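You operate a simulated robot arm through the tools that you are given. There is no shell and no other tool.

Carry out the task below with a simulated robot arm. There is one attempt and no reset: what you move stays moved.

TASK
Drain the wash tray, wipe out the sludge and refill it.
Fine: tray drain tap open till it is empty, then closed; wipe with the blue pad and put it back; pump clean fluid about up to the red line. What is to be rubbed or washed off counts as gone when no trace of it is left.

It is judged by the outcome, as a careful person would: the job done as asked, and still so three seconds after it is handed in. It fails if anything else is knocked over, pushed out of place, dropped, spilled or broken.

THE ROBOT
A 7-joint arm with a two-finger parallel gripper, fixed in place. Base frame: the origin is at the foot of the arm, x ahead of it, y to its left, z up. Lengths are in mm, angles in degrees, forces in N, time in s.
Its first joint turns from -166.0 to 166.0 degrees. Payload 4.4 kg.
The tool frame sits at the grasp point between the pads (the TCP): z along the fingers, y along the line on which they close. The tips reach 23 mm beyond it. The gripper opens to 94 mm. The fingers are 38 mm wide and 10 mm thick; the gripper's body (54 by 96 mm) begins 39 mm behind the TCP.
Orientation is that of the tool frame in the base frame, as a unit quaternion [x, y, z, w]. With the fingers straight down and closing along the base's y, the tool's x points along the base's -x, its y along +y and its z along -z.

THE INTERFACE
- The arm moves only by the tool send_rows. Its argument "targets" is a list of rows, each a list of 7 numbers: the shift along the base's x, y, z in units of 500 mm (1.0 is 500 mm), then the turn, a rotation vector about the base's x, y, z in units of 45 degrees (1.0 is 45 degrees), then the gripper command, from -1 (shut) to 1 (fully open), values between in proportion. In form: [[tx, ty, tz, wx, wy, wz, gripper], ...]. A call has 1 to 20 rows; each row is the pose to reach, as a shift and turn from the pose commanded when the call began. A call with a number of a shift or a turn outside -1 to 1 is refused whole. Each row takes 0.2 s and may step no farther than 50 mm and 8.6 degrees from the row before; otherwise, or with a gripper value out of range, the whole call is refused. A pose out of reach is approached as far as the arm can. The call stops where the force on the tool passes 90 N (or 10 N more than at its start, if that is more) or the arm is blocked; 0.2 s more then pass. Each finger travels about 72 mm/s and halts on what it meets, pressing with about 22 N; the grip force reading is that of the motor and also rises with nothing between the fingers. The clock runs only during rows and for 0.2 s after the last one: add rows that repeat a pose to give the fingers time. It gives the time, the measured TCP pose, the force on the tool (base axes), the opening and the grip force at its end, in the units of the frame above (readings bear some noise), with the torque about the TCP (base axes, N m) and any sound that the robot's microphone picked up.
- Cameras (640 x 400 px; columns grow to the right, rows downward): "scene" is fixed at [401, -650, 1488.5]; the picture's right is [0.77, -0.63, 0.00], its down [-0.23, -0.28, -0.93] and it looks along [0.59, 0.72, -0.37] (base axes); focal length 366 px, centre (320, 200). "wrist" rides on the gripper at [86, 16, -74] in the tool frame; the picture's right is [-0.18, 0.98, 0.00], its down [-0.58, -0.11, -0.81] and it looks along [-0.79, -0.15, 0.59] (tool axes); focal length 243 px, centre (320, 200). There is no depth. A picture from a camera that has moved, and an enlarged one, comes with that camera's place and axes in the base frame and with its lens.
- capture(camera): a new picture of that camera. The clock stands still meanwhile.
- zoom(camera, box): a new picture of the part [left, top, right, bottom] of that camera's present view, enlarged. The clock stands still meanwhile.
- close_job(): hands the job in; it is judged then, once.

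Nothing tells you positions but the pictures and the camera data. Unless the task says otherwise, let go and move clear before handing in.

The tools are called after "Call:" as name(argument=value, ...) on one line, values as JSON. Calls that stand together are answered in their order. send_rows: Moves the arm, as the interface text tells. Its arguments: {"type":"object","properties":{"targets":{"type":"array","items":{"type":"array","items":{"type":"number"}}}},"required":["targets"]} The other tools are called the same way: capture (camera) takes a picture; zoom (camera, box) takes an enlarged picture of a part of a camera's view; close_job () hands the job in.

At the start:

```text
time: 0.0
ee_pos: [703.8, -103.6, 1301.3]
ee_rot: [0.001, 1.0, 0.0, 0.0]
ft_force: [-0.3, -0.4, -0.5]
wrist_torque: [0.02, 0.01, 0.01]
gripper_width: 93.7
grip_force: 0.1
```

scene: 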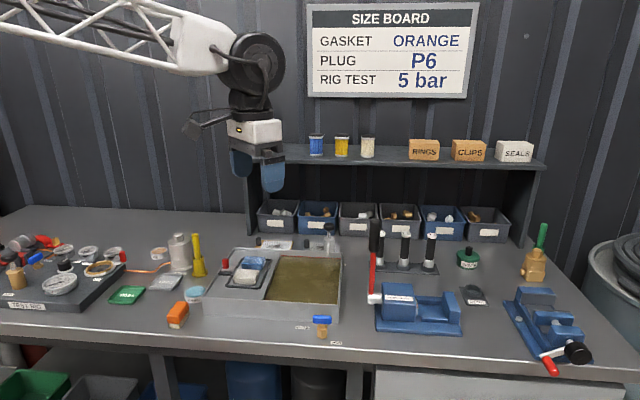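
wrist: 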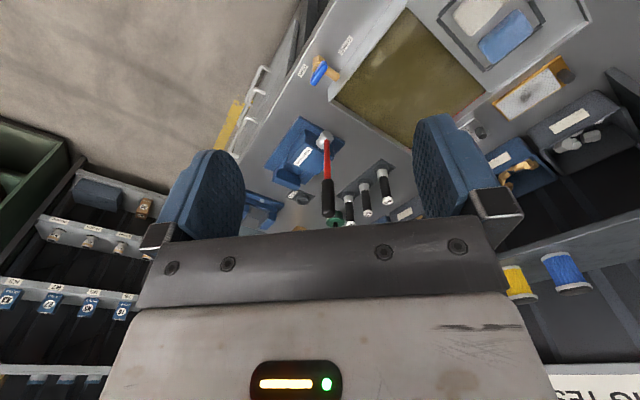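

I see a workbench with a wash tray (brown fluid) in the middle, a blue pad in a dish on the tray's left side, and a blue-handled tap at its front. I will zoom in on the tray and its surroundings before moving.

Call:
zoom(camera="scene", box=[190, 220, 350, 350])

Call:
zoom(camera="scene", box=[100, 220, 260, 340])

Call:
zoom(camera="wrist", box=[280, 0, 600, 200])

Call:
zoom(camera="scene", box=[290, 300, 360, 350])

```text
3.08 times, centred on (270, 285) of scene
camera zoom: at [401.0, -650.0, 1488.5], right [0.77, -0.63, 0.0], down [-0.23, -0.28, -0.93], along [0.59, 0.72, -0.37], focal length 1125 px, centre (474, -62)
```

zoom: 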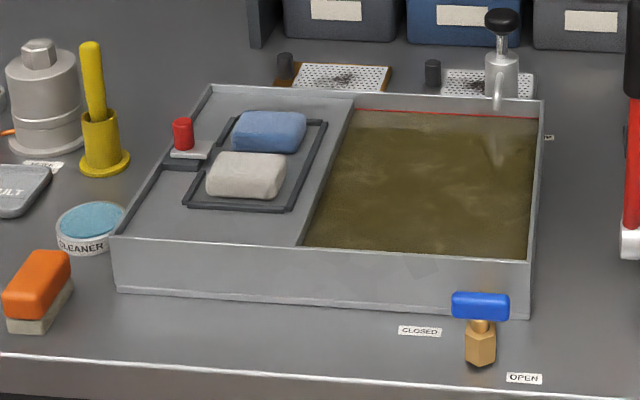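

```text
3.33 times, centred on (180, 280) of scene
camera zoom: at [401.0, -650.0, 1488.5], right [0.77, -0.63, 0.0], down [-0.23, -0.28, -0.93], along [0.59, 0.72, -0.37], focal length 1218 px, centre (787, -67)
```

zoom: 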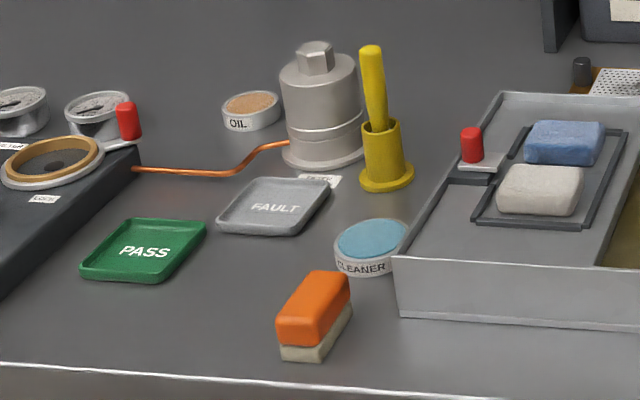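

```text
2.00 times, centred on (440, 100) of wrist
camera zoom: at [614.5, -86.6, 1376.0], right [0.18, 0.98, 0.0], down [0.58, -0.11, 0.81], along [0.79, -0.15, -0.59], focal length 485 px, centre (80, 400)
```

zoom: 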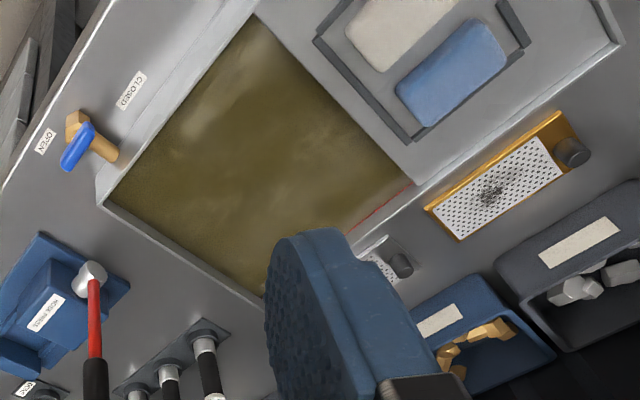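

```text
8.00 times, centred on (325, 325) of scene
camera zoom: at [401.0, -650.0, 1488.5], right [0.77, -0.63, 0.0], down [-0.23, -0.28, -0.93], along [0.59, 0.72, -0.37], focal length 2924 px, centre (280, -800)
```

zoom: 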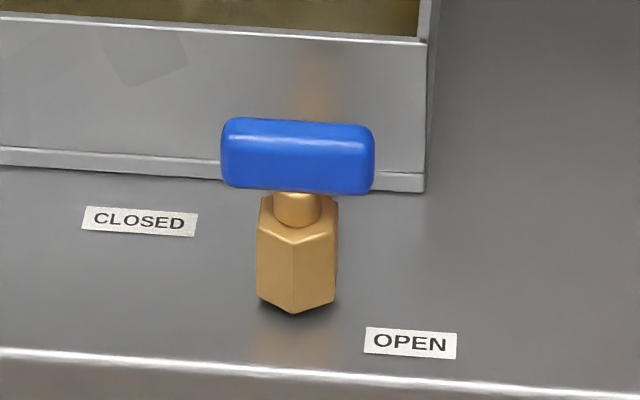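

The bench sits at about 45° to the base axes. The top is near z≈875, the tray spans roughly 340 x 255 mm, and the tap handle is near (833, -130, 925). I'll zoom in on the pump, the pads and the tap labels next.

Call:
zoom(camera="scene", box=[285, 210, 355, 260])

Call:
zoom(camera="scene", box=[215, 240, 285, 290])

Call:
zoom(camera="wrist", box=[290, 30, 370, 90])

Call:
zoom(camera="scene", box=[270, 240, 360, 330])

```text
8.00 times, centred on (320, 235) of scene
camera zoom: at [401.0, -650.0, 1488.5], right [0.77, -0.63, 0.0], down [-0.23, -0.28, -0.93], along [0.59, 0.72, -0.37], focal length 2924 px, centre (320, -80)
```

zoom: 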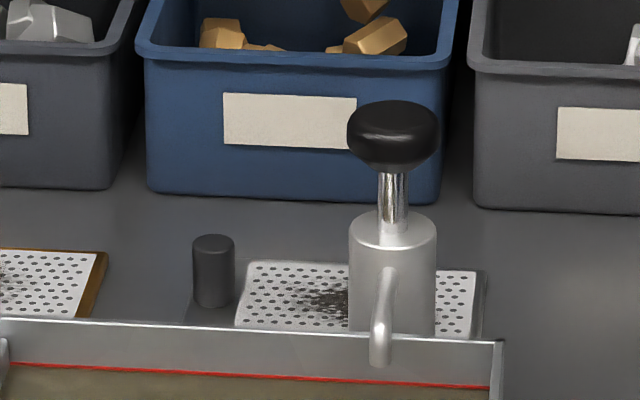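

```text
8.00 times, centred on (250, 265) of scene
camera zoom: at [401.0, -650.0, 1488.5], right [0.77, -0.63, 0.0], down [-0.23, -0.28, -0.93], along [0.59, 0.72, -0.37], focal length 2924 px, centre (880, -320)
```

zoom: 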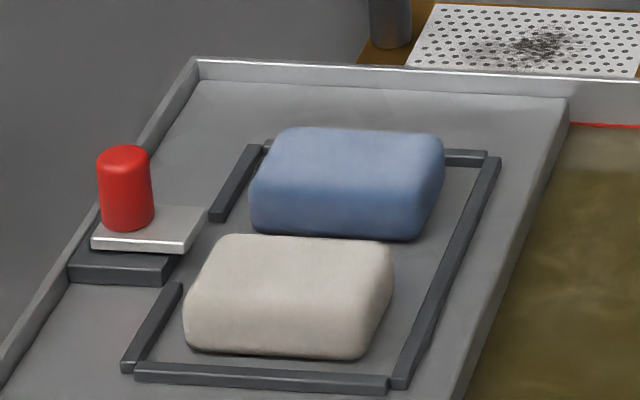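

```text
6.67 times, centred on (330, 60) of wrist
camera zoom: at [614.5, -86.6, 1376.0], right [0.18, 0.98, 0.0], down [0.58, -0.11, 0.81], along [0.79, -0.15, -0.59], focal length 1618 px, centre (253, 1133)
```

zoom: 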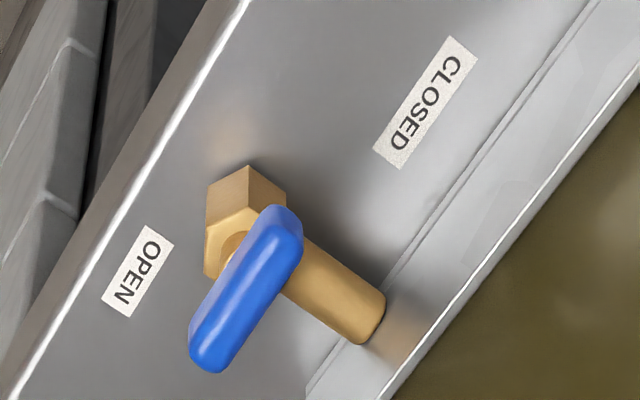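

```text
4.44 times, centred on (315, 285) of scene
camera zoom: at [401.0, -650.0, 1488.5], right [0.77, -0.63, 0.0], down [-0.23, -0.28, -0.93], along [0.59, 0.72, -0.37], focal length 1624 px, centre (342, -178)
```

zoom: 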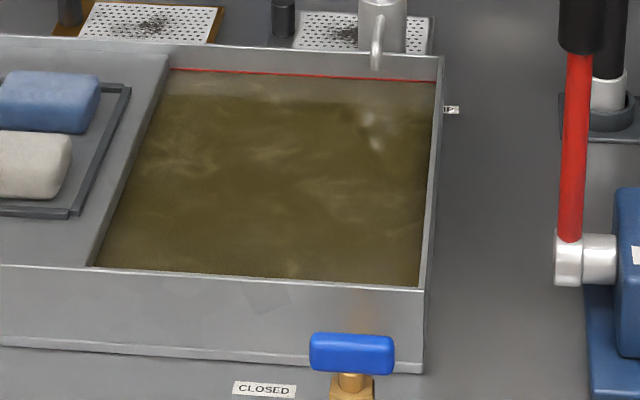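

The pump stands behind the tray's right end, with a black mushroom knob to press and a spout over the rim. The tap has a T-handle lying across its pipe, so it is closed. I'll move above the tap, turn the tool to the bench direction and look again.

Call:
send_rows(targets=[[0.0325, -0.0066, -0.045, 0, 0, -0.125, 1], [0.065, -0.0132, -0.09, 0, 0, -0.25, 1], [0.0975, -0.0198, -0.135, 0, 0, -0.375, 1], [0.13, -0.0264, -0.18, 0, 0, -0.5, 1], [0.1625, -0.033, -0.225, 0, 0, -0.625, 1], [0.195, -0.0396, -0.27, 0, 0, -0.75, 1], [0.2275, -0.0462, -0.315, 0, 0, -0.875, 1], [0.26, -0.0528, -0.36, 0, 0, -1.0, 1]])

Call:
capture(camera="wrist")

Call:
capture(camera="scene")

```text
time: 1.8
ee_pos: [832.6, -129.3, 1122.6]
ee_rot: [0.383, 0.924, 0.0, 0.0]
ft_force: [-0.6, -0.2, 0.2]
wrist_torque: [0.02, -0.01, 0.03]
gripper_width: 94.0
grip_force: 0.0
```

```text
taken
camera wrist: at [781.5, -56.7, 1198.5], right [0.83, 0.56, 0.0], down [0.33, -0.49, 0.81], along [0.45, -0.67, -0.59], focal length 243 px, centre (320, 200)
```

wrist: 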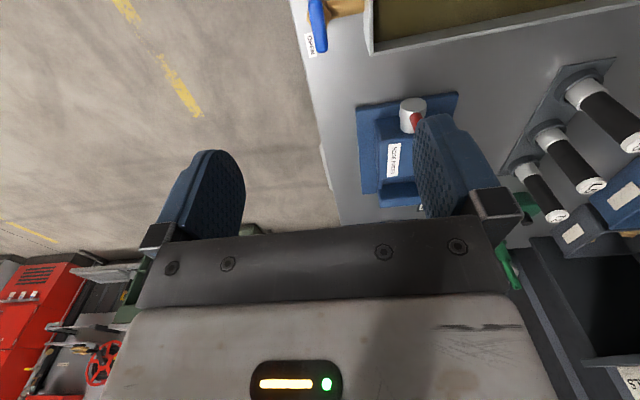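

```text
taken
```

scene: 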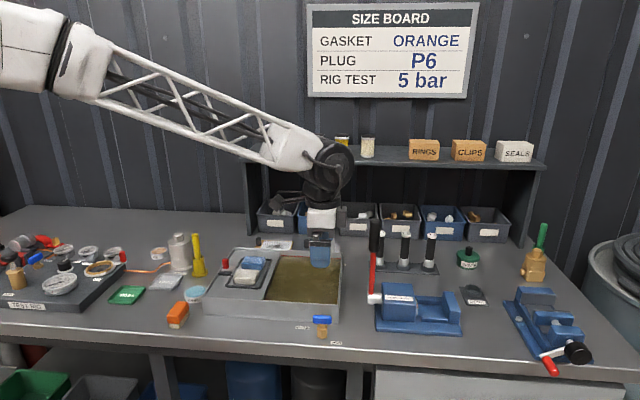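

The tap is at the top edge of the wrist view. I'll zoom there to fix its position from this second viewpoint.

Call:
zoom(camera="wrist", box=[280, 0, 380, 62])

```text
6.40 times, centred on (330, 31) of wrist
camera zoom: at [781.5, -56.7, 1198.5], right [0.83, 0.56, 0.0], down [0.33, -0.49, 0.81], along [0.45, -0.67, -0.59], focal length 1553 px, centre (256, 1282)
```

zoom: 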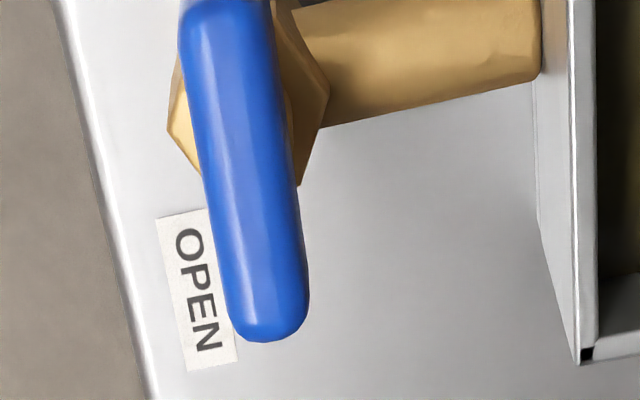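

I'll back off along the bench so the whole tap is in view.

Call:
send_rows(targets=[[-0.065, 0.065, 0, 0, 0, 0, 1], [-0.13, 0.13, 0, 0, 0, 0, 1], [-0.195, 0.195, 0, 0, 0, 0, 1], [-0.195, 0.195, 0, 0, 0, 0, 1]])

Call:
capture(camera="wrist")

Call:
zoom(camera="wrist", box=[260, 40, 420, 140])

```text
time: 2.8
ee_pos: [737.1, -34.2, 1119.6]
ee_rot: [0.382, 0.924, 0.0, 0.0]
ft_force: [0.2, -0.4, 0.6]
wrist_torque: [-0.01, -0.02, 0.01]
gripper_width: 94.2
grip_force: 0.0
```

```text
taken
camera wrist: at [685.3, 39.2, 1193.8], right [0.83, 0.56, 0.0], down [0.33, -0.49, 0.81], along [0.46, -0.67, -0.59], focal length 243 px, centre (320, 200)
```

wrist: 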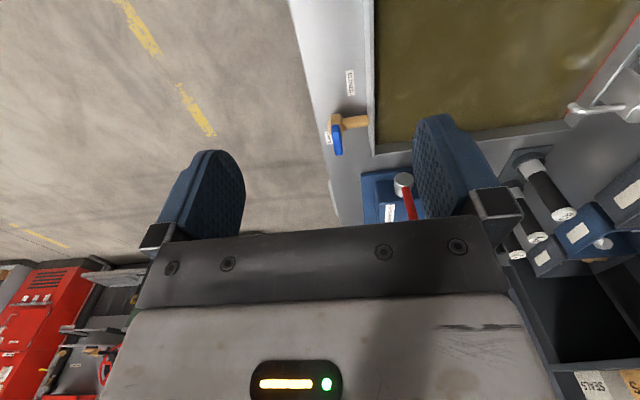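

```text
4.00 times, centred on (340, 90) of wrist
camera zoom: at [685.3, 39.2, 1193.8], right [0.83, 0.56, 0.0], down [0.33, -0.49, 0.81], along [0.46, -0.67, -0.59], focal length 970 px, centre (240, 640)
```

zoom: 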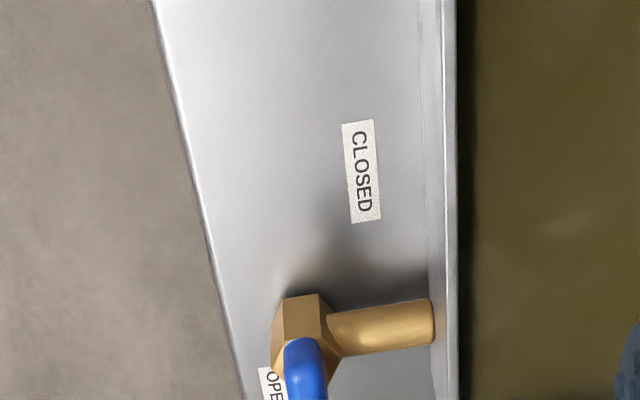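

Call:
zoom(camera="wrist", box=[300, 60, 400, 160])

Call:
zoom(camera="wrist", box=[360, 0, 640, 200])

```text
4.00 times, centred on (350, 110) of wrist
camera zoom: at [685.3, 39.2, 1193.8], right [0.83, 0.56, 0.0], down [0.33, -0.49, 0.81], along [0.46, -0.67, -0.59], focal length 970 px, centre (200, 560)
```

zoom: 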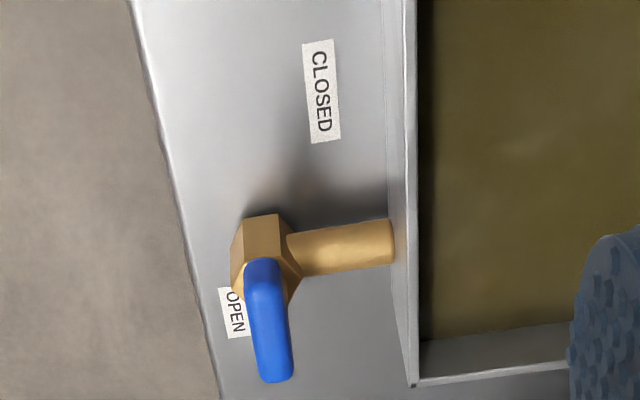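

```text
2.00 times, centred on (500, 100) of wrist
camera zoom: at [685.3, 39.2, 1193.8], right [0.83, 0.56, 0.0], down [0.33, -0.49, 0.81], along [0.46, -0.67, -0.59], focal length 485 px, centre (-40, 400)
```

zoom: 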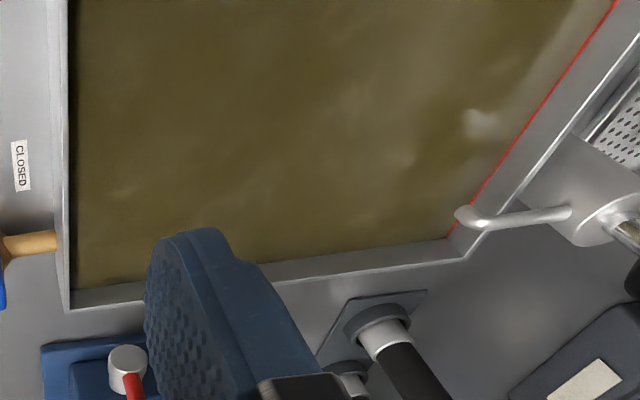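

The handle is about 44 mm long and lies along the bench. Its centre is near (833, -130, 928) and it is turned across the pipe. I'll hover above it with the fingers partly open and check alignment.

Call:
send_rows(targets=[[0.0387, -0.039, -0.0445, 0, 0, 0, 0.0], [0.0774, -0.0781, -0.089, 0, 0, 0, -0.1], [0.116, -0.1171, -0.1336, 0, 0, 0, -0.1], [0.1547, -0.1562, -0.1781, 0, 0, 0, -0.1], [0.1934, -0.1952, -0.2226, 0, 0, 0, -0.1], [0.1934, -0.1952, -0.2226, 0, 0, 0, -0.1]])

Call:
capture(camera="wrist")

Call:
zoom(camera="scene", box=[270, 230, 370, 350])

```text
time: 4.2
ee_pos: [835.3, -129.2, 1010.2]
ee_rot: [0.383, 0.924, 0.0, 0.0]
ft_force: [-0.4, 0.3, 0.2]
wrist_torque: [0.01, 0.0, -0.02]
gripper_width: 42.2
grip_force: 0.0
```

```text
taken
camera wrist: at [783.1, -57.2, 1085.4], right [0.83, 0.56, 0.0], down [0.33, -0.49, 0.81], along [0.46, -0.67, -0.59], focal length 243 px, centre (320, 200)
```

wrist: 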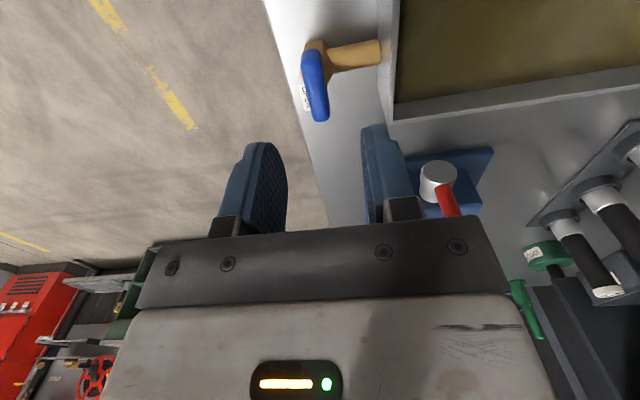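

```text
3.33 times, centred on (320, 290) of scene
camera zoom: at [401.0, -650.0, 1488.5], right [0.77, -0.63, 0.0], down [-0.23, -0.28, -0.93], along [0.59, 0.72, -0.37], focal length 1218 px, centre (320, -100)
```

zoom: 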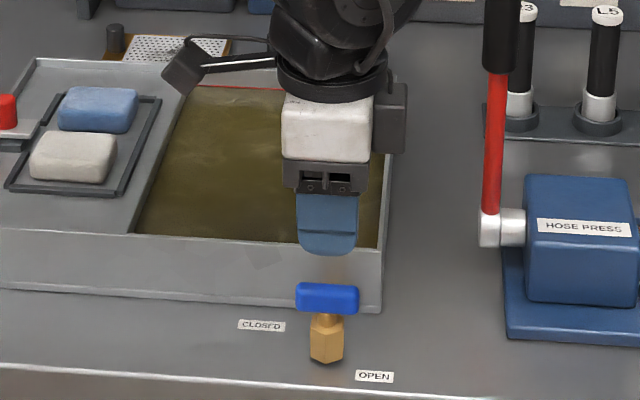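

Call:
zoom(camera="wrist", box=[260, 20, 420, 140])

```text
3.33 times, centred on (340, 80) of wrist
camera zoom: at [783.1, -57.2, 1085.4], right [0.83, 0.56, 0.0], down [0.33, -0.49, 0.81], along [0.46, -0.67, -0.59], focal length 809 px, centre (253, 600)
```

zoom: 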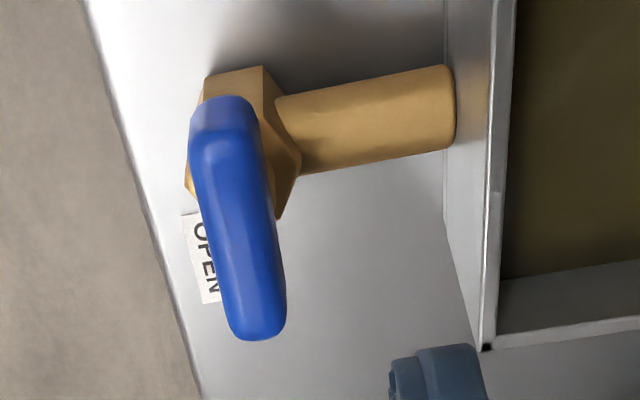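

Alignment is good, with the handle centre at about (831.6, -130.1, 929). I'll descend, with the tips staying above the hex body, and close on the handle.

Call:
send_rows(targets=[[-0.0014, 0, -0.04, 0, 0, 0, -0.1], [-0.0028, 0, -0.08, 0, 0, 0, -0.1], [-0.0028, 0, -0.12, 0, 0, 0, -0.1], [-0.0028, 0, -0.15, 0, 0, 0, -0.1], [-0.0028, 0, -0.15, 0, 0, 0, -0.1]])

Call:
capture(camera="wrist")

Call:
zoom(camera="scene", box=[270, 270, 370, 350])

```text
time: 5.4
ee_pos: [829.7, -129.9, 935.0]
ee_rot: [0.383, 0.924, 0.0, 0.0]
ft_force: [0.4, 0.1, -0.6]
wrist_torque: [-0.02, 0.01, -0.01]
gripper_width: 42.4
grip_force: 0.0
```

```text
taken
camera wrist: at [778.5, -56.0, 1010.5], right [0.83, 0.56, 0.0], down [0.33, -0.49, 0.81], along [0.46, -0.67, -0.59], focal length 243 px, centre (320, 200)
```

wrist: 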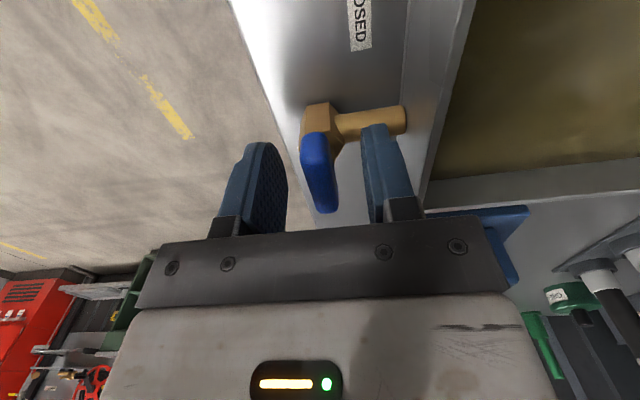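

```text
5.00 times, centred on (320, 310) of scene
camera zoom: at [401.0, -650.0, 1488.5], right [0.77, -0.63, 0.0], down [-0.23, -0.28, -0.93], along [0.59, 0.72, -0.37], focal length 1828 px, centre (320, -350)
```

zoom: 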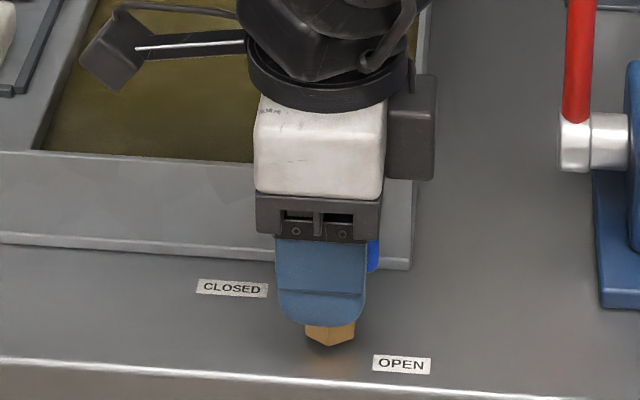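

The handle sits between the fingers. I'll close now and confirm the grip.

Call:
send_rows(targets=[[0, 0, 0, 0, 0, 0, -1], [0, 0, 0, 0, 0, 0, -1], [0, 0, 0, 0, 0, 0, -1], [0, 0, 0, 0, 0, 0, -1]])

Call:
capture(camera="wrist")

```text
time: 6.4
ee_pos: [830.9, -128.7, 935.0]
ee_rot: [0.383, 0.924, 0.001, 0.0]
ft_force: [14.2, 8.9, -5.9]
wrist_torque: [-0.16, -0.31, 0.0]
gripper_width: 13.0
grip_force: 44.6
```

```text
taken
camera wrist: at [778.8, -55.7, 1010.6], right [0.83, 0.56, 0.0], down [0.33, -0.49, 0.81], along [0.46, -0.67, -0.59], focal length 243 px, centre (320, 200)
```

wrist: 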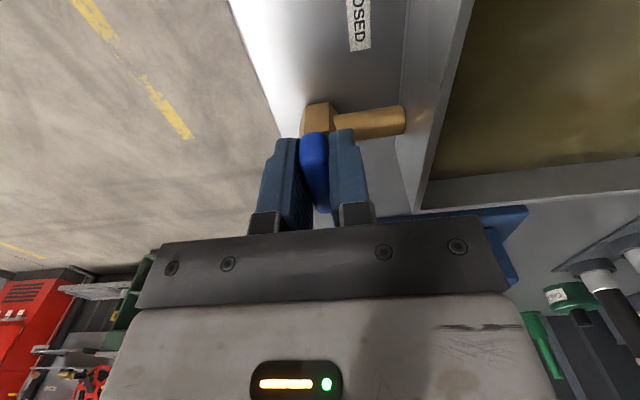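

The grip is firm at 13 mm, with a side force of about 17 N, so I'm slightly off in depth. I'll nudge about 1 mm and start turning counter-clockwise a little while watching the torque.

Call:
send_rows(targets=[[0.0014, 0.0014, 0, 0, 0, 0, -1], [0.0014, 0.0014, 0, 0, 0, 0.1, -1], [0.0014, 0.0014, 0, 0, 0, 0.2, -1], [0.0014, 0.0014, 0, 0, 0, 0.2, -1]])

Call:
capture(camera="wrist")

```text
time: 7.4
ee_pos: [831.0, -129.4, 934.7]
ee_rot: [0.309, 0.951, 0.0, 0.0]
ft_force: [-42.9, -5.9, 21.7]
wrist_torque: [0.19, 0.36, -0.04]
gripper_width: 12.9
grip_force: 44.8
```

```text
taken
camera wrist: at [768.6, -65.0, 1010.1], right [0.73, 0.69, 0.0], down [0.41, -0.43, 0.81], along [0.55, -0.59, -0.59], focal length 243 px, centre (320, 200)
```

wrist: 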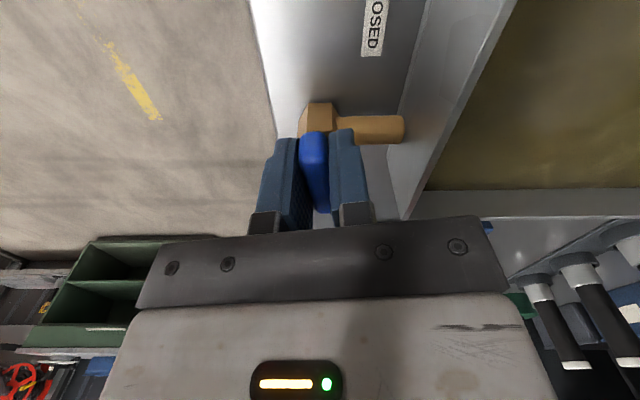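

The handle turns freely with the tool, with little torque about z. The sideways force only reflects a slight off-centre position. I'll relieve it and continue turning.

Call:
send_rows(targets=[[-0.0012, -0.0002, 0.0004, 0, 0, 0, -1], [-0.0012, -0.0002, 0.0004, 0, 0, 0.1, -1], [-0.0012, -0.0002, 0.0004, 0, 0, 0.2, -1], [-0.0012, -0.0002, 0.0004, 0, 0, 0.3, -1], [-0.0012, -0.0002, 0.0004, 0, 0, 0.3, -1]])

```text
time: 8.6
ee_pos: [831.5, -129.9, 934.5]
ee_rot: [0.195, 0.981, 0.0, 0.0]
ft_force: [-24.6, -6.5, 6.1]
wrist_torque: [-0.16, -0.12, -0.02]
gripper_width: 12.9
grip_force: 44.6
```

It has turned 22.5° so far and still moves freely. Continuing.

Call:
send_rows(targets=[[-0.0007, -0.0002, 0.0001, 0, 0, 0.1, -1], [-0.0007, -0.0002, 0.0001, 0, 0, 0.2, -1], [-0.0007, -0.0002, 0.0001, 0, 0, 0.3, -1], [-0.0007, -0.0002, 0.0001, 0, 0, 0.4, -1], [-0.0007, -0.0002, 0.0001, 0, 0, 0.5, -1], [-0.0007, -0.0002, 0.0001, 0, 0, 0.5, -1]])

Call:
zoom(camera="scene", box=[230, 230, 370, 350])

```text
time: 10.0
ee_pos: [829.9, -129.9, 933.1]
ee_rot: [0.0, 1.0, 0.0, 0.0]
ft_force: [16.3, -15.5, -2.3]
wrist_torque: [-0.02, -1.47, -0.05]
gripper_width: 13.3
grip_force: 45.1
```

```text
3.33 times, centred on (300, 290) of scene
camera zoom: at [401.0, -650.0, 1488.5], right [0.77, -0.63, 0.0], down [-0.23, -0.28, -0.93], along [0.59, 0.72, -0.37], focal length 1218 px, centre (387, -100)
```

zoom: 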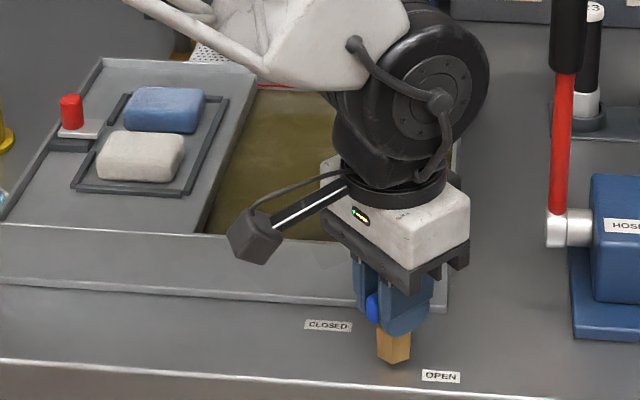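

It has turned 45°. I'll go on the next 45°.

Call:
send_rows(targets=[[0.0003, -0.0002, 0, 0, 0, 0.12, -1], [0.0003, -0.0002, 0, 0, 0, 0.24, -1], [0.0003, -0.0002, 0, 0, 0, 0.36, -1], [0.0003, -0.0002, 0, 0, 0, 0.48, -1], [0.0003, -0.0002, 0, 0, 0, 0.6, -1], [0.0003, -0.0002, 0, 0, 0, 0.6, -1]])

Call:
zoom(camera="scene", box=[230, 230, 370, 350])

```text
time: 11.4
ee_pos: [831.6, -130.6, 935.5]
ee_rot: [-0.233, 0.972, 0.0, 0.001]
ft_force: [21.6, -50.6, -6.8]
wrist_torque: [0.43, -1.4, -0.05]
gripper_width: 12.8
grip_force: 45.0
```

```text
3.33 times, centred on (300, 290) of scene
camera zoom: at [401.0, -650.0, 1488.5], right [0.77, -0.63, 0.0], down [-0.23, -0.28, -0.93], along [0.59, 0.72, -0.37], focal length 1218 px, centre (387, -100)
```

zoom: 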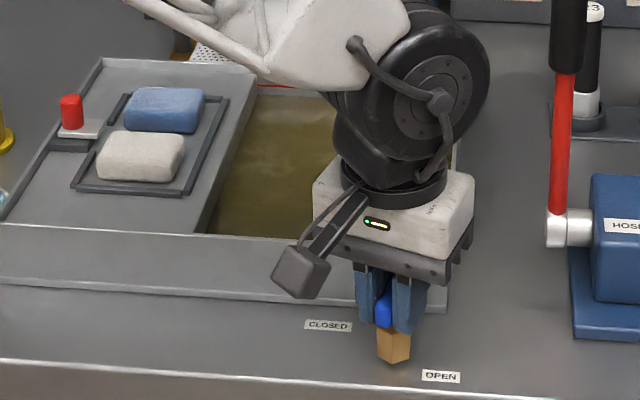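

It has turned 72° and the level is already dropping. I'll relieve the side force and finish the quarter turn.

Call:
send_rows(targets=[[0.0005, -0.0012, -0.0001, 0, 0, 0.0, -1], [0.0005, -0.0012, -0.0001, 0, 0, 0.1, -1], [0.0005, -0.0012, -0.0001, 0, 0, 0.2, -1], [0.0005, -0.0012, -0.0001, 0, 0, 0.3, -1], [0.0005, -0.0012, -0.0001, 0, 0, 0.4, -1], [0.0005, -0.0012, -0.0001, 0, 0, 0.4, -1]])

Call:
zoom(camera="scene", box=[230, 230, 370, 350])

```text
time: 12.8
ee_pos: [832.0, -130.4, 934.7]
ee_rot: [-0.383, 0.924, 0.0, 0.0]
ft_force: [-0.6, -50.2, 12.6]
wrist_torque: [-0.09, 0.14, -0.02]
gripper_width: 13.0
grip_force: 44.8
```

```text
3.33 times, centred on (300, 290) of scene
camera zoom: at [401.0, -650.0, 1488.5], right [0.77, -0.63, 0.0], down [-0.23, -0.28, -0.93], along [0.59, 0.72, -0.37], focal length 1218 px, centre (387, -100)
```

zoom: 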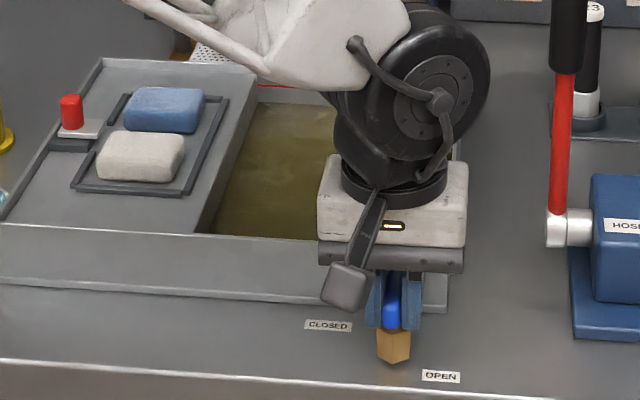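

The handle now lies along the pipe, so the tap is open and the tray is draining. I'll release it, lift clear and wait while it empties.

Call:
send_rows(targets=[[0, -0.0014, 0.0002, 0, 0, 0, -1], [0, -0.0014, 0.0002, 0, 0, 0, -0.1], [0, -0.0014, 0.0002, 0, 0, 0, -0.1], [0, -0.0014, 0.0002, 0, 0, 0, -0.1], [0, -0.0014, 0.06, 0, 0, 0, -0.1], [0, -0.0014, 0.14, 0, 0, 0, -0.1], [0, -0.0014, 0.2, 0, 0, 0, -0.1]])

Call:
capture(camera="wrist")

Call:
zoom(camera="scene", box=[230, 230, 370, 350])

```text
time: 14.4
ee_pos: [830.6, -132.2, 1033.7]
ee_rot: [-0.383, 0.924, 0.001, 0.0]
ft_force: [-0.2, 1.2, 1.2]
wrist_torque: [0.01, -0.02, -0.03]
gripper_width: 42.1
grip_force: 0.1
```

```text
taken
camera wrist: at [756.5, -181.0, 1110.1], right [-0.56, 0.83, 0.0], down [0.49, 0.33, 0.81], along [0.66, 0.46, -0.59], focal length 243 px, centre (320, 200)
```

wrist: 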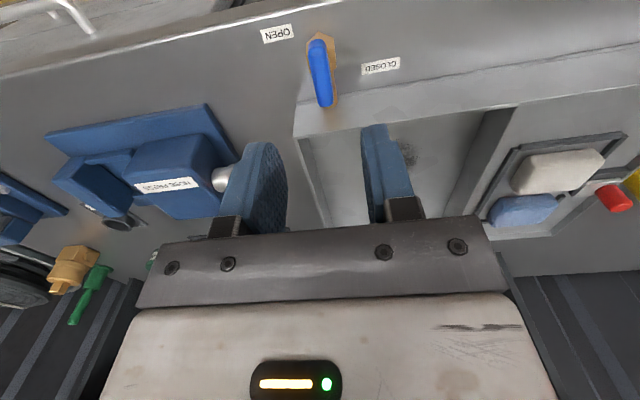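

```text
3.33 times, centred on (300, 290) of scene
camera zoom: at [401.0, -650.0, 1488.5], right [0.77, -0.63, 0.0], down [-0.23, -0.28, -0.93], along [0.59, 0.72, -0.37], focal length 1218 px, centre (387, -100)
```

zoom: 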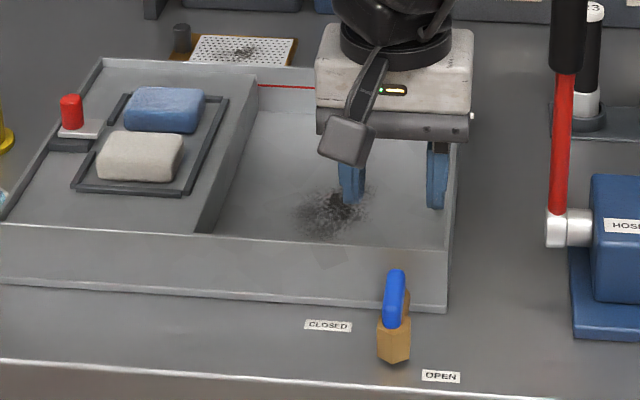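

The tray looks empty now, and a dark sludge patch shows on the basin floor. I'll zoom in to check for any remaining fluid before closing the tap.

Call:
zoom(camera="scene", box=[270, 245, 350, 325])

Call:
zoom(camera="wrist", box=[280, 0, 520, 220])

```text
5.00 times, centred on (310, 285) of scene
camera zoom: at [401.0, -650.0, 1488.5], right [0.77, -0.63, 0.0], down [-0.23, -0.28, -0.93], along [0.59, 0.72, -0.37], focal length 1828 px, centre (370, -225)
```

zoom: 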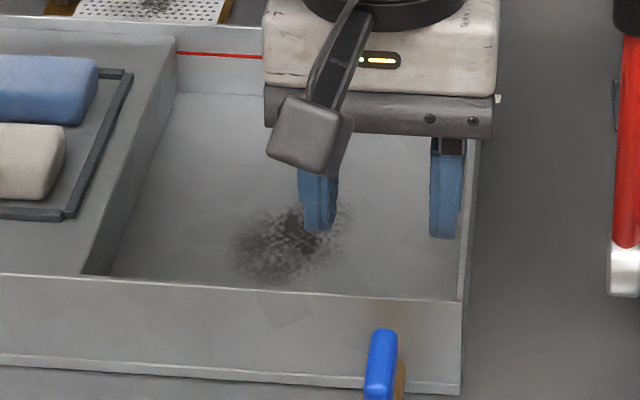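

```text
1.82 times, centred on (400, 110) of wrist
camera zoom: at [756.5, -181.0, 1110.1], right [-0.56, 0.83, 0.0], down [0.49, 0.33, 0.81], along [0.66, 0.46, -0.59], focal length 441 px, centre (174, 364)
```

zoom: 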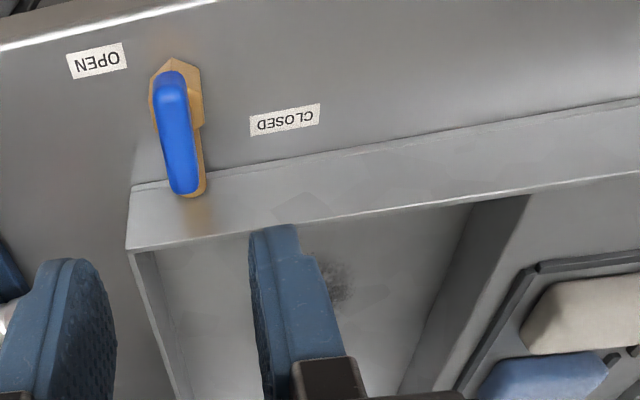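

It looks empty. I'll leave the tap open a couple more seconds to be sure, then compare.

Call:
send_rows(targets=[[0, 0, 0, 0, 0, 0, -0.1], [0, 0, 0, 0, 0, 0, -0.1], [0, 0, 0, 0, 0, 0, -0.1], [0, 0, 0, 0, 0, 0, -0.1], [0, 0, 0, 0, 0, 0, -0.1], [0, 0, 0, 0, 0, 0, -0.1], [0, 0, 0, 0, 0, 0, -0.1], [0, 0, 0, 0, 0, 0, -0.1], [0, 0, 0, 0, 0, 0, -0.1], [0, 0, 0, 0, 0, 0, -0.1], [0, 0, 0, 0, 0, 0, -0.1], [0, 0, 0, 0, 0, 0, -0.1]])

Call:
zoom(camera="scene", box=[270, 245, 350, 325])

```text
time: 17.0
ee_pos: [830.7, -132.1, 1035.0]
ee_rot: [-0.383, 0.924, 0.0, 0.0]
ft_force: [-0.4, -0.2, -0.9]
wrist_torque: [-0.01, 0.01, 0.0]
gripper_width: 42.2
grip_force: 0.1
```

```text
5.00 times, centred on (310, 285) of scene
camera zoom: at [401.0, -650.0, 1488.5], right [0.77, -0.63, 0.0], down [-0.23, -0.28, -0.93], along [0.59, 0.72, -0.37], focal length 1828 px, centre (370, -225)
```

zoom: 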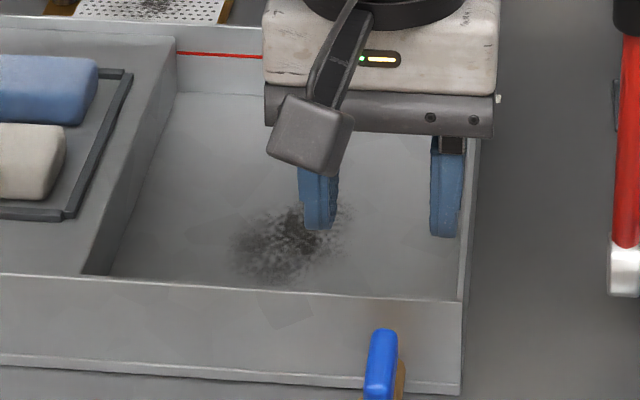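

There is no change, so it is empty. I'll go back down on the handle and grip it to close the tap.

Call:
send_rows(targets=[[0, 0, -0.08, 0, 0, 0, -0.1], [0, 0.0006, -0.14, 0, 0, 0, -0.1], [0, 0.0006, -0.2, 0, 0, 0, -0.1], [0, 0.0006, -0.2, 0, 0, 0, -0.1], [0, 0.0006, -0.2, 0, 0, 0, -1], [0, 0.0006, -0.2, 0, 0, 0, -1], [0, 0.0006, -0.2, 0, 0, 0, -1], [0, 0.0006, -0.2, 0, 0, 0, -1]])

Call:
capture(camera="wrist")

```text
time: 18.8
ee_pos: [830.3, -132.8, 935.5]
ee_rot: [-0.382, 0.924, 0.0, 0.0]
ft_force: [-9.5, 8.7, -0.8]
wrist_torque: [0.43, -0.47, 0.04]
gripper_width: 12.6
grip_force: 45.2
```

```text
taken
camera wrist: at [755.5, -180.7, 1009.6], right [-0.56, 0.83, 0.0], down [0.49, 0.33, 0.81], along [0.67, 0.46, -0.59], focal length 243 px, centre (320, 200)
```

wrist: 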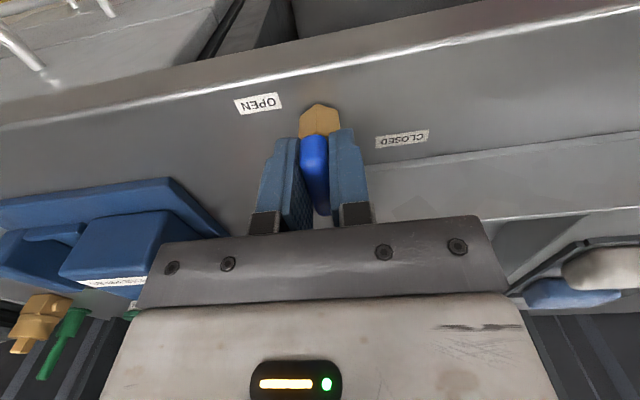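

The handle is gripped. Now I'll turn it clockwise, first by 45°, with the load checked.

Call:
send_rows(targets=[[0, 0, 0, 0, 0, -0.1, -1], [0, 0, 0, 0, 0, -0.2, -1], [0, 0, 0, 0, 0, -0.3, -1], [0, 0, 0, 0, 0, -0.4, -1], [0, 0, 0, 0, 0, -0.4, -1]])

```text
time: 20.0
ee_pos: [829.1, -131.6, 933.9]
ee_rot: [-0.233, 0.972, 0.0, 0.0]
ft_force: [-26.9, 24.9, 9.3]
wrist_torque: [-0.46, 1.27, 0.05]
gripper_width: 12.9
grip_force: 44.9
```

Call:
send_rows(targets=[[-0.0006, 0.0006, 0.0001, 0, 0, 0, -1], [-0.0006, 0.0006, 0.0001, 0, 0, -0.1, -1], [-0.0006, 0.0006, 0.0001, 0, 0, -0.2, -1], [-0.0006, 0.0006, 0.0001, 0, 0, -0.3, -1], [-0.0006, 0.0006, 0.0001, 0, 0, -0.4, -1], [-0.0006, 0.0006, 0.0001, 0, 0, -0.5, -1], [-0.0006, 0.0006, 0.0001, 0, 0, -0.6, -1], [-0.0006, 0.0006, 0.0001, 0, 0, -0.6, -1]])

```text
time: 21.8
ee_pos: [829.1, -130.3, 935.1]
ee_rot: [0.0, 1.0, 0.0, 0.0]
ft_force: [-18.0, 20.5, -7.0]
wrist_torque: [0.12, 0.67, 0.04]
gripper_width: 12.9
grip_force: 45.0
```

I'm halfway, at 45°. I'll relieve the force slightly and continue to the closed position.

Call:
send_rows(targets=[[-0.0004, 0.0005, 0, 0, 0, -0.1, -1], [-0.0004, 0.0005, 0, 0, 0, -0.2, -1], [-0.0004, 0.0005, 0, 0, 0, -0.3, -1], [-0.0004, 0.0005, 0, 0, 0, -0.4, -1], [-0.0004, 0.0005, 0, 0, 0, -0.5, -1], [-0.0004, 0.0005, 0, 0, 0, -0.5, -1]])

```text
time: 23.2
ee_pos: [829.8, -131.0, 935.3]
ee_rot: [0.195, 0.981, -0.001, 0.0]
ft_force: [-32.6, 14.3, -15.1]
wrist_torque: [0.17, 0.27, 0.0]
gripper_width: 13.1
grip_force: 44.6
```

Call:
send_rows(targets=[[-0.0008, 0.0003, -0.0002, 0, 0, 0, -1], [-0.0008, 0.0003, -0.0002, 0, 0, -0.1, -1], [-0.0008, 0.0003, -0.0002, 0, 0, -0.2, -1], [-0.0008, 0.0003, -0.0002, 0, 0, -0.3, -1], [-0.0008, 0.0003, -0.0002, 0, 0, -0.4, -1], [-0.0008, 0.0003, -0.0002, 0, 0, -0.5, -1], [-0.0008, 0.0003, -0.0002, 0, 0, -0.5, -1]])

Call:
zoom(camera="scene", box=[270, 245, 370, 345])

```text
time: 24.8
ee_pos: [830.8, -129.3, 934.5]
ee_rot: [0.382, 0.924, -0.001, 0.0]
ft_force: [37.6, 34.5, -32.9]
wrist_torque: [-0.43, -0.56, 0.07]
gripper_width: 12.7
grip_force: 44.8
```

```text
4.00 times, centred on (320, 295) of scene
camera zoom: at [401.0, -650.0, 1488.5], right [0.77, -0.63, 0.0], down [-0.23, -0.28, -0.93], along [0.59, 0.72, -0.37], focal length 1462 px, centre (320, -180)
```

zoom: 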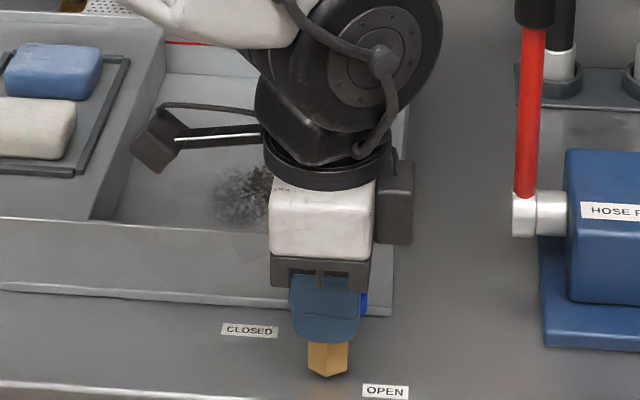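

The handle is back across the pipe. I'll press gently a couple of degrees further to feel for the stop, then release.

Call:
send_rows(targets=[[0.0008, 0.0007, -0.0006, 0, 0, 0, -1], [0.0008, 0.0007, -0.0006, 0, 0, -0.03, -1], [0.0008, 0.0007, -0.0006, 0, 0, -0.06, -1], [0.0008, 0.0007, -0.0006, 0, 0, -0.06, -1]])

```text
time: 25.8
ee_pos: [831.1, -129.4, 934.1]
ee_rot: [0.404, 0.915, 0.0, 0.0]
ft_force: [19.8, 6.9, -7.9]
wrist_torque: [0.39, 0.34, 1.87]
gripper_width: 13.5
grip_force: 45.4
```

The torque rose to 1.9 N·m at the stop, so the tap is fully closed. I'll back off to zero load, release and rise.

Call:
send_rows(targets=[[0, 0, 0, 0, 0, 0.05, -1], [0, 0, 0, 0, 0, 0.06, -0.1], [0, 0, 0, 0, 0, 0.06, -0.1], [0, 0, 0, 0, 0, 0.06, -0.1], [0, 0, 0.06, 0, 0, 0.06, -0.1], [0, 0, 0.14, 0, 0, 0.06, 0.2], [0, 0, 0.22, 0, 0, 0.06, 0.6], [0, 0, 0.3, 0, 0, 0.06, 1]])

Call:
zoom(camera="scene", box=[270, 245, 370, 345])

```text
time: 27.6
ee_pos: [828.7, -130.0, 1083.6]
ee_rot: [0.384, 0.923, 0.001, -0.001]
ft_force: [0.4, 0.2, -0.1]
wrist_torque: [0.01, 0.01, -0.01]
gripper_width: 94.0
grip_force: 0.0
```

```text
4.00 times, centred on (320, 295) of scene
camera zoom: at [401.0, -650.0, 1488.5], right [0.77, -0.63, 0.0], down [-0.23, -0.28, -0.93], along [0.59, 0.72, -0.37], focal length 1462 px, centre (320, -180)
```

zoom: 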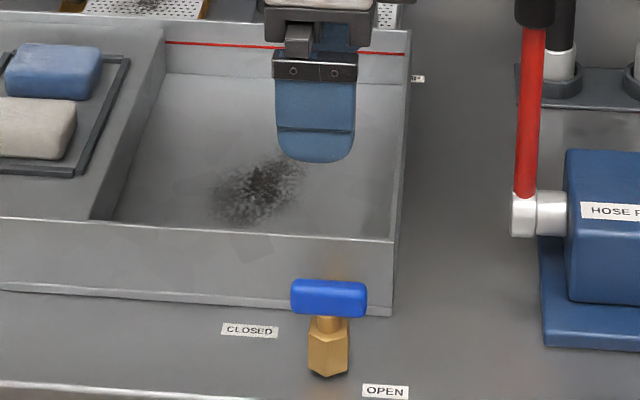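

The tap is closed and the tray is empty, with sludge near e1≈617, e2≈660 in bench coordinates. Next I'll look over the pads and basin from a higher viewpoint with the wrist camera.

Call:
send_rows(targets=[[-0.0169, 0.0713, 0.03625, 0, 0, 0, 1], [-0.0338, 0.1426, 0.0725, 0, 0, 0, 1], [-0.0507, 0.2139, 0.10875, 0, 0, 0, 1], [-0.0676, 0.2852, 0.145, 0, 0, 0, 1], [-0.0845, 0.3565, 0.18125, 0, 0, 0, 1], [-0.1014, 0.4278, 0.2175, 0, 0, 0, 1], [-0.1183, 0.4991, 0.25375, 0, 0, 0, 1], [-0.1352, 0.5704, 0.29, 0, 0, 0, 1], [-0.1352, 0.5704, 0.29, 0, 0, 0, 1]])

Call:
capture(camera="wrist")

Call:
capture(camera="scene")

```text
time: 29.6
ee_pos: [762.8, 155.1, 1229.4]
ee_rot: [0.383, 0.924, 0.0, 0.0]
ft_force: [-0.4, 0.3, 0.7]
wrist_torque: [-0.03, 0.0, 0.01]
gripper_width: 94.0
grip_force: 0.0
```

```text
taken
camera wrist: at [711.2, 227.8, 1305.8], right [0.83, 0.56, 0.0], down [0.33, -0.49, 0.81], along [0.46, -0.67, -0.59], focal length 243 px, centre (320, 200)
```

wrist: 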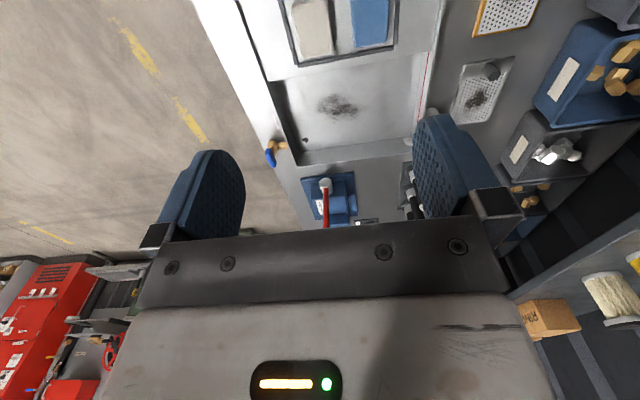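

```text
taken
```

scene: 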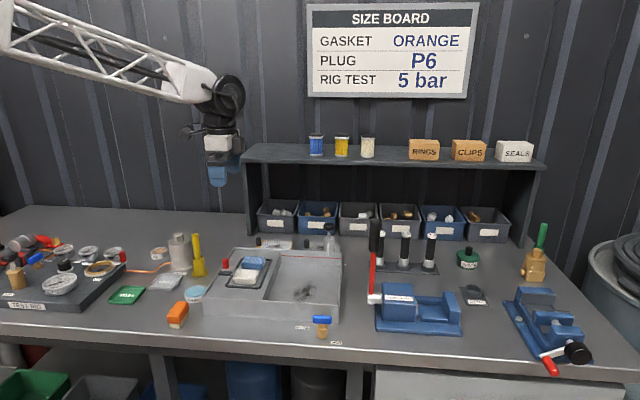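

Call:
zoom(camera="wrist", box=[250, 0, 450, 180])

Call:
zoom(camera="scene", box=[260, 240, 350, 325])

Call:
zoom(camera="scene", box=[210, 240, 280, 300])

```text
2.22 times, centred on (350, 90) of wrist
camera zoom: at [711.2, 227.8, 1305.8], right [0.83, 0.56, 0.0], down [0.33, -0.49, 0.81], along [0.46, -0.67, -0.59], focal length 539 px, centre (253, 444)
```

zoom: 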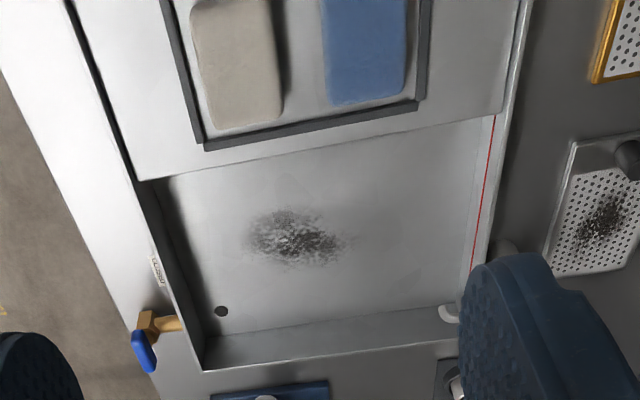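

```text
4.71 times, centred on (305, 282) of scene
camera zoom: at [401.0, -650.0, 1488.5], right [0.77, -0.63, 0.0], down [-0.23, -0.28, -0.93], along [0.59, 0.72, -0.37], focal length 1720 px, centre (391, -188)
```

zoom: 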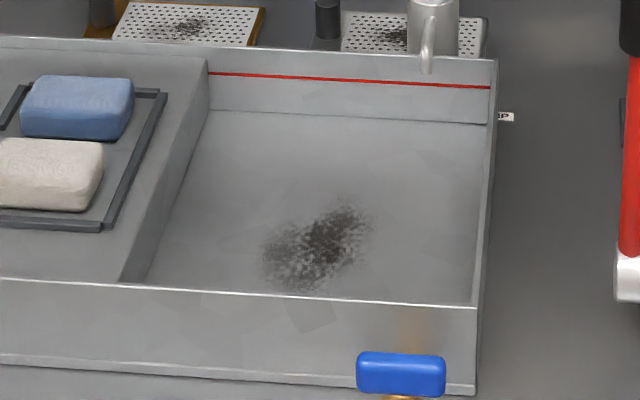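

```text
6.67 times, centred on (245, 270) of scene
camera zoom: at [401.0, -650.0, 1488.5], right [0.77, -0.63, 0.0], down [-0.23, -0.28, -0.93], along [0.59, 0.72, -0.37], focal length 2437 px, centre (820, -267)
```

zoom: 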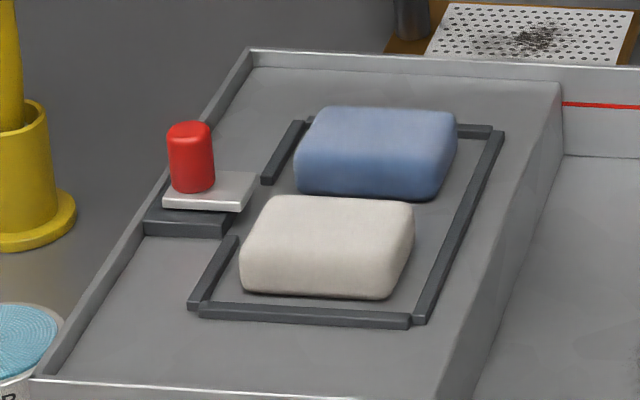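

I can see the sludge patch, a drain hole at the front right, and the blue pad at about e1 463, e2 719. The pad is roughly 63 x 42 x 20 mm and sits in a low frame. I'll hover over the pad and check it closely.

Call:
send_rows(targets=[[0.0288, 0.0102, -0.076, 0, 0, 0, 1], [0.0577, 0.0204, -0.152, 0, 0, 0, 0.6], [0.0865, 0.0306, -0.228, 0, 0, 0, 0.36], [0.1154, 0.0408, -0.304, 0, 0, 0, 0.36], [0.1442, 0.051, -0.38, 0, 0, 0, 0.36], [0.1442, 0.051, -0.38, 0, 0, 0, 0.36]])

Call:
capture(camera="wrist")

Call:
zoom(camera="scene", box=[200, 200, 320, 300])

```text
time: 31.0
ee_pos: [835.3, 181.9, 1039.9]
ee_rot: [0.383, 0.924, 0.0, 0.0]
ft_force: [-0.4, 0.6, 0.0]
wrist_torque: [0.0, -0.01, 0.0]
gripper_width: 63.7
grip_force: 0.0
```

```text
taken
camera wrist: at [783.3, 255.8, 1115.9], right [0.83, 0.56, 0.0], down [0.33, -0.49, 0.81], along [0.46, -0.67, -0.59], focal length 243 px, centre (320, 200)
```

wrist: 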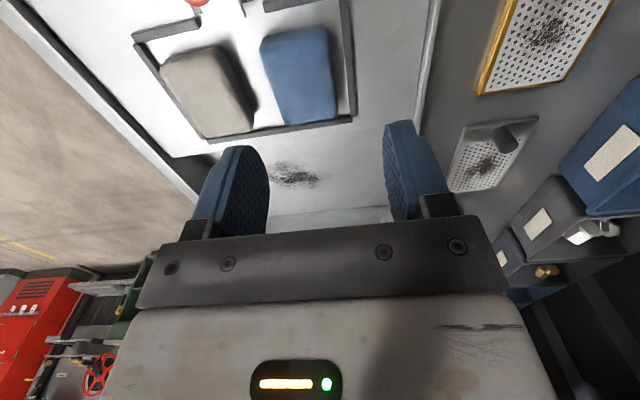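

```text
4.00 times, centred on (260, 250) of scene
camera zoom: at [401.0, -650.0, 1488.5], right [0.77, -0.63, 0.0], down [-0.23, -0.28, -0.93], along [0.59, 0.72, -0.37], focal length 1462 px, centre (560, 0)
```

zoom: 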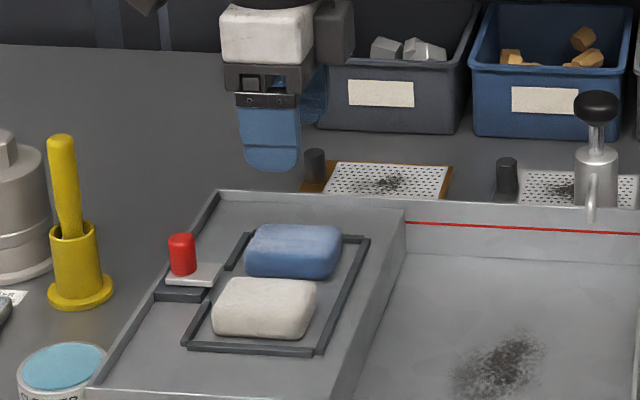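

Call:
zoom(camera="wrist", box=[130, 0, 380, 160])

```text
2.50 times, centred on (255, 80) of wrist
camera zoom: at [783.3, 255.8, 1115.9], right [0.83, 0.56, 0.0], down [0.33, -0.49, 0.81], along [0.46, -0.67, -0.59], focal length 606 px, centre (482, 500)
```

zoom: 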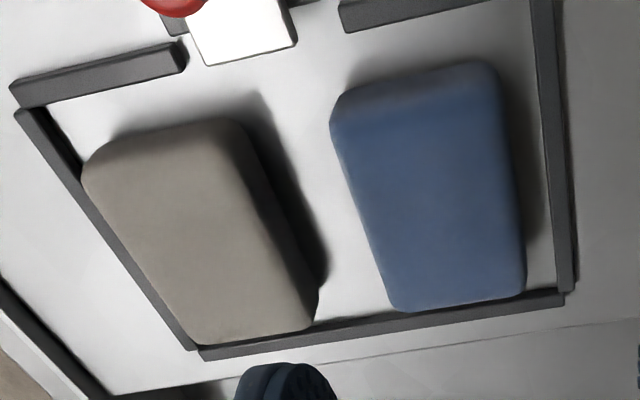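

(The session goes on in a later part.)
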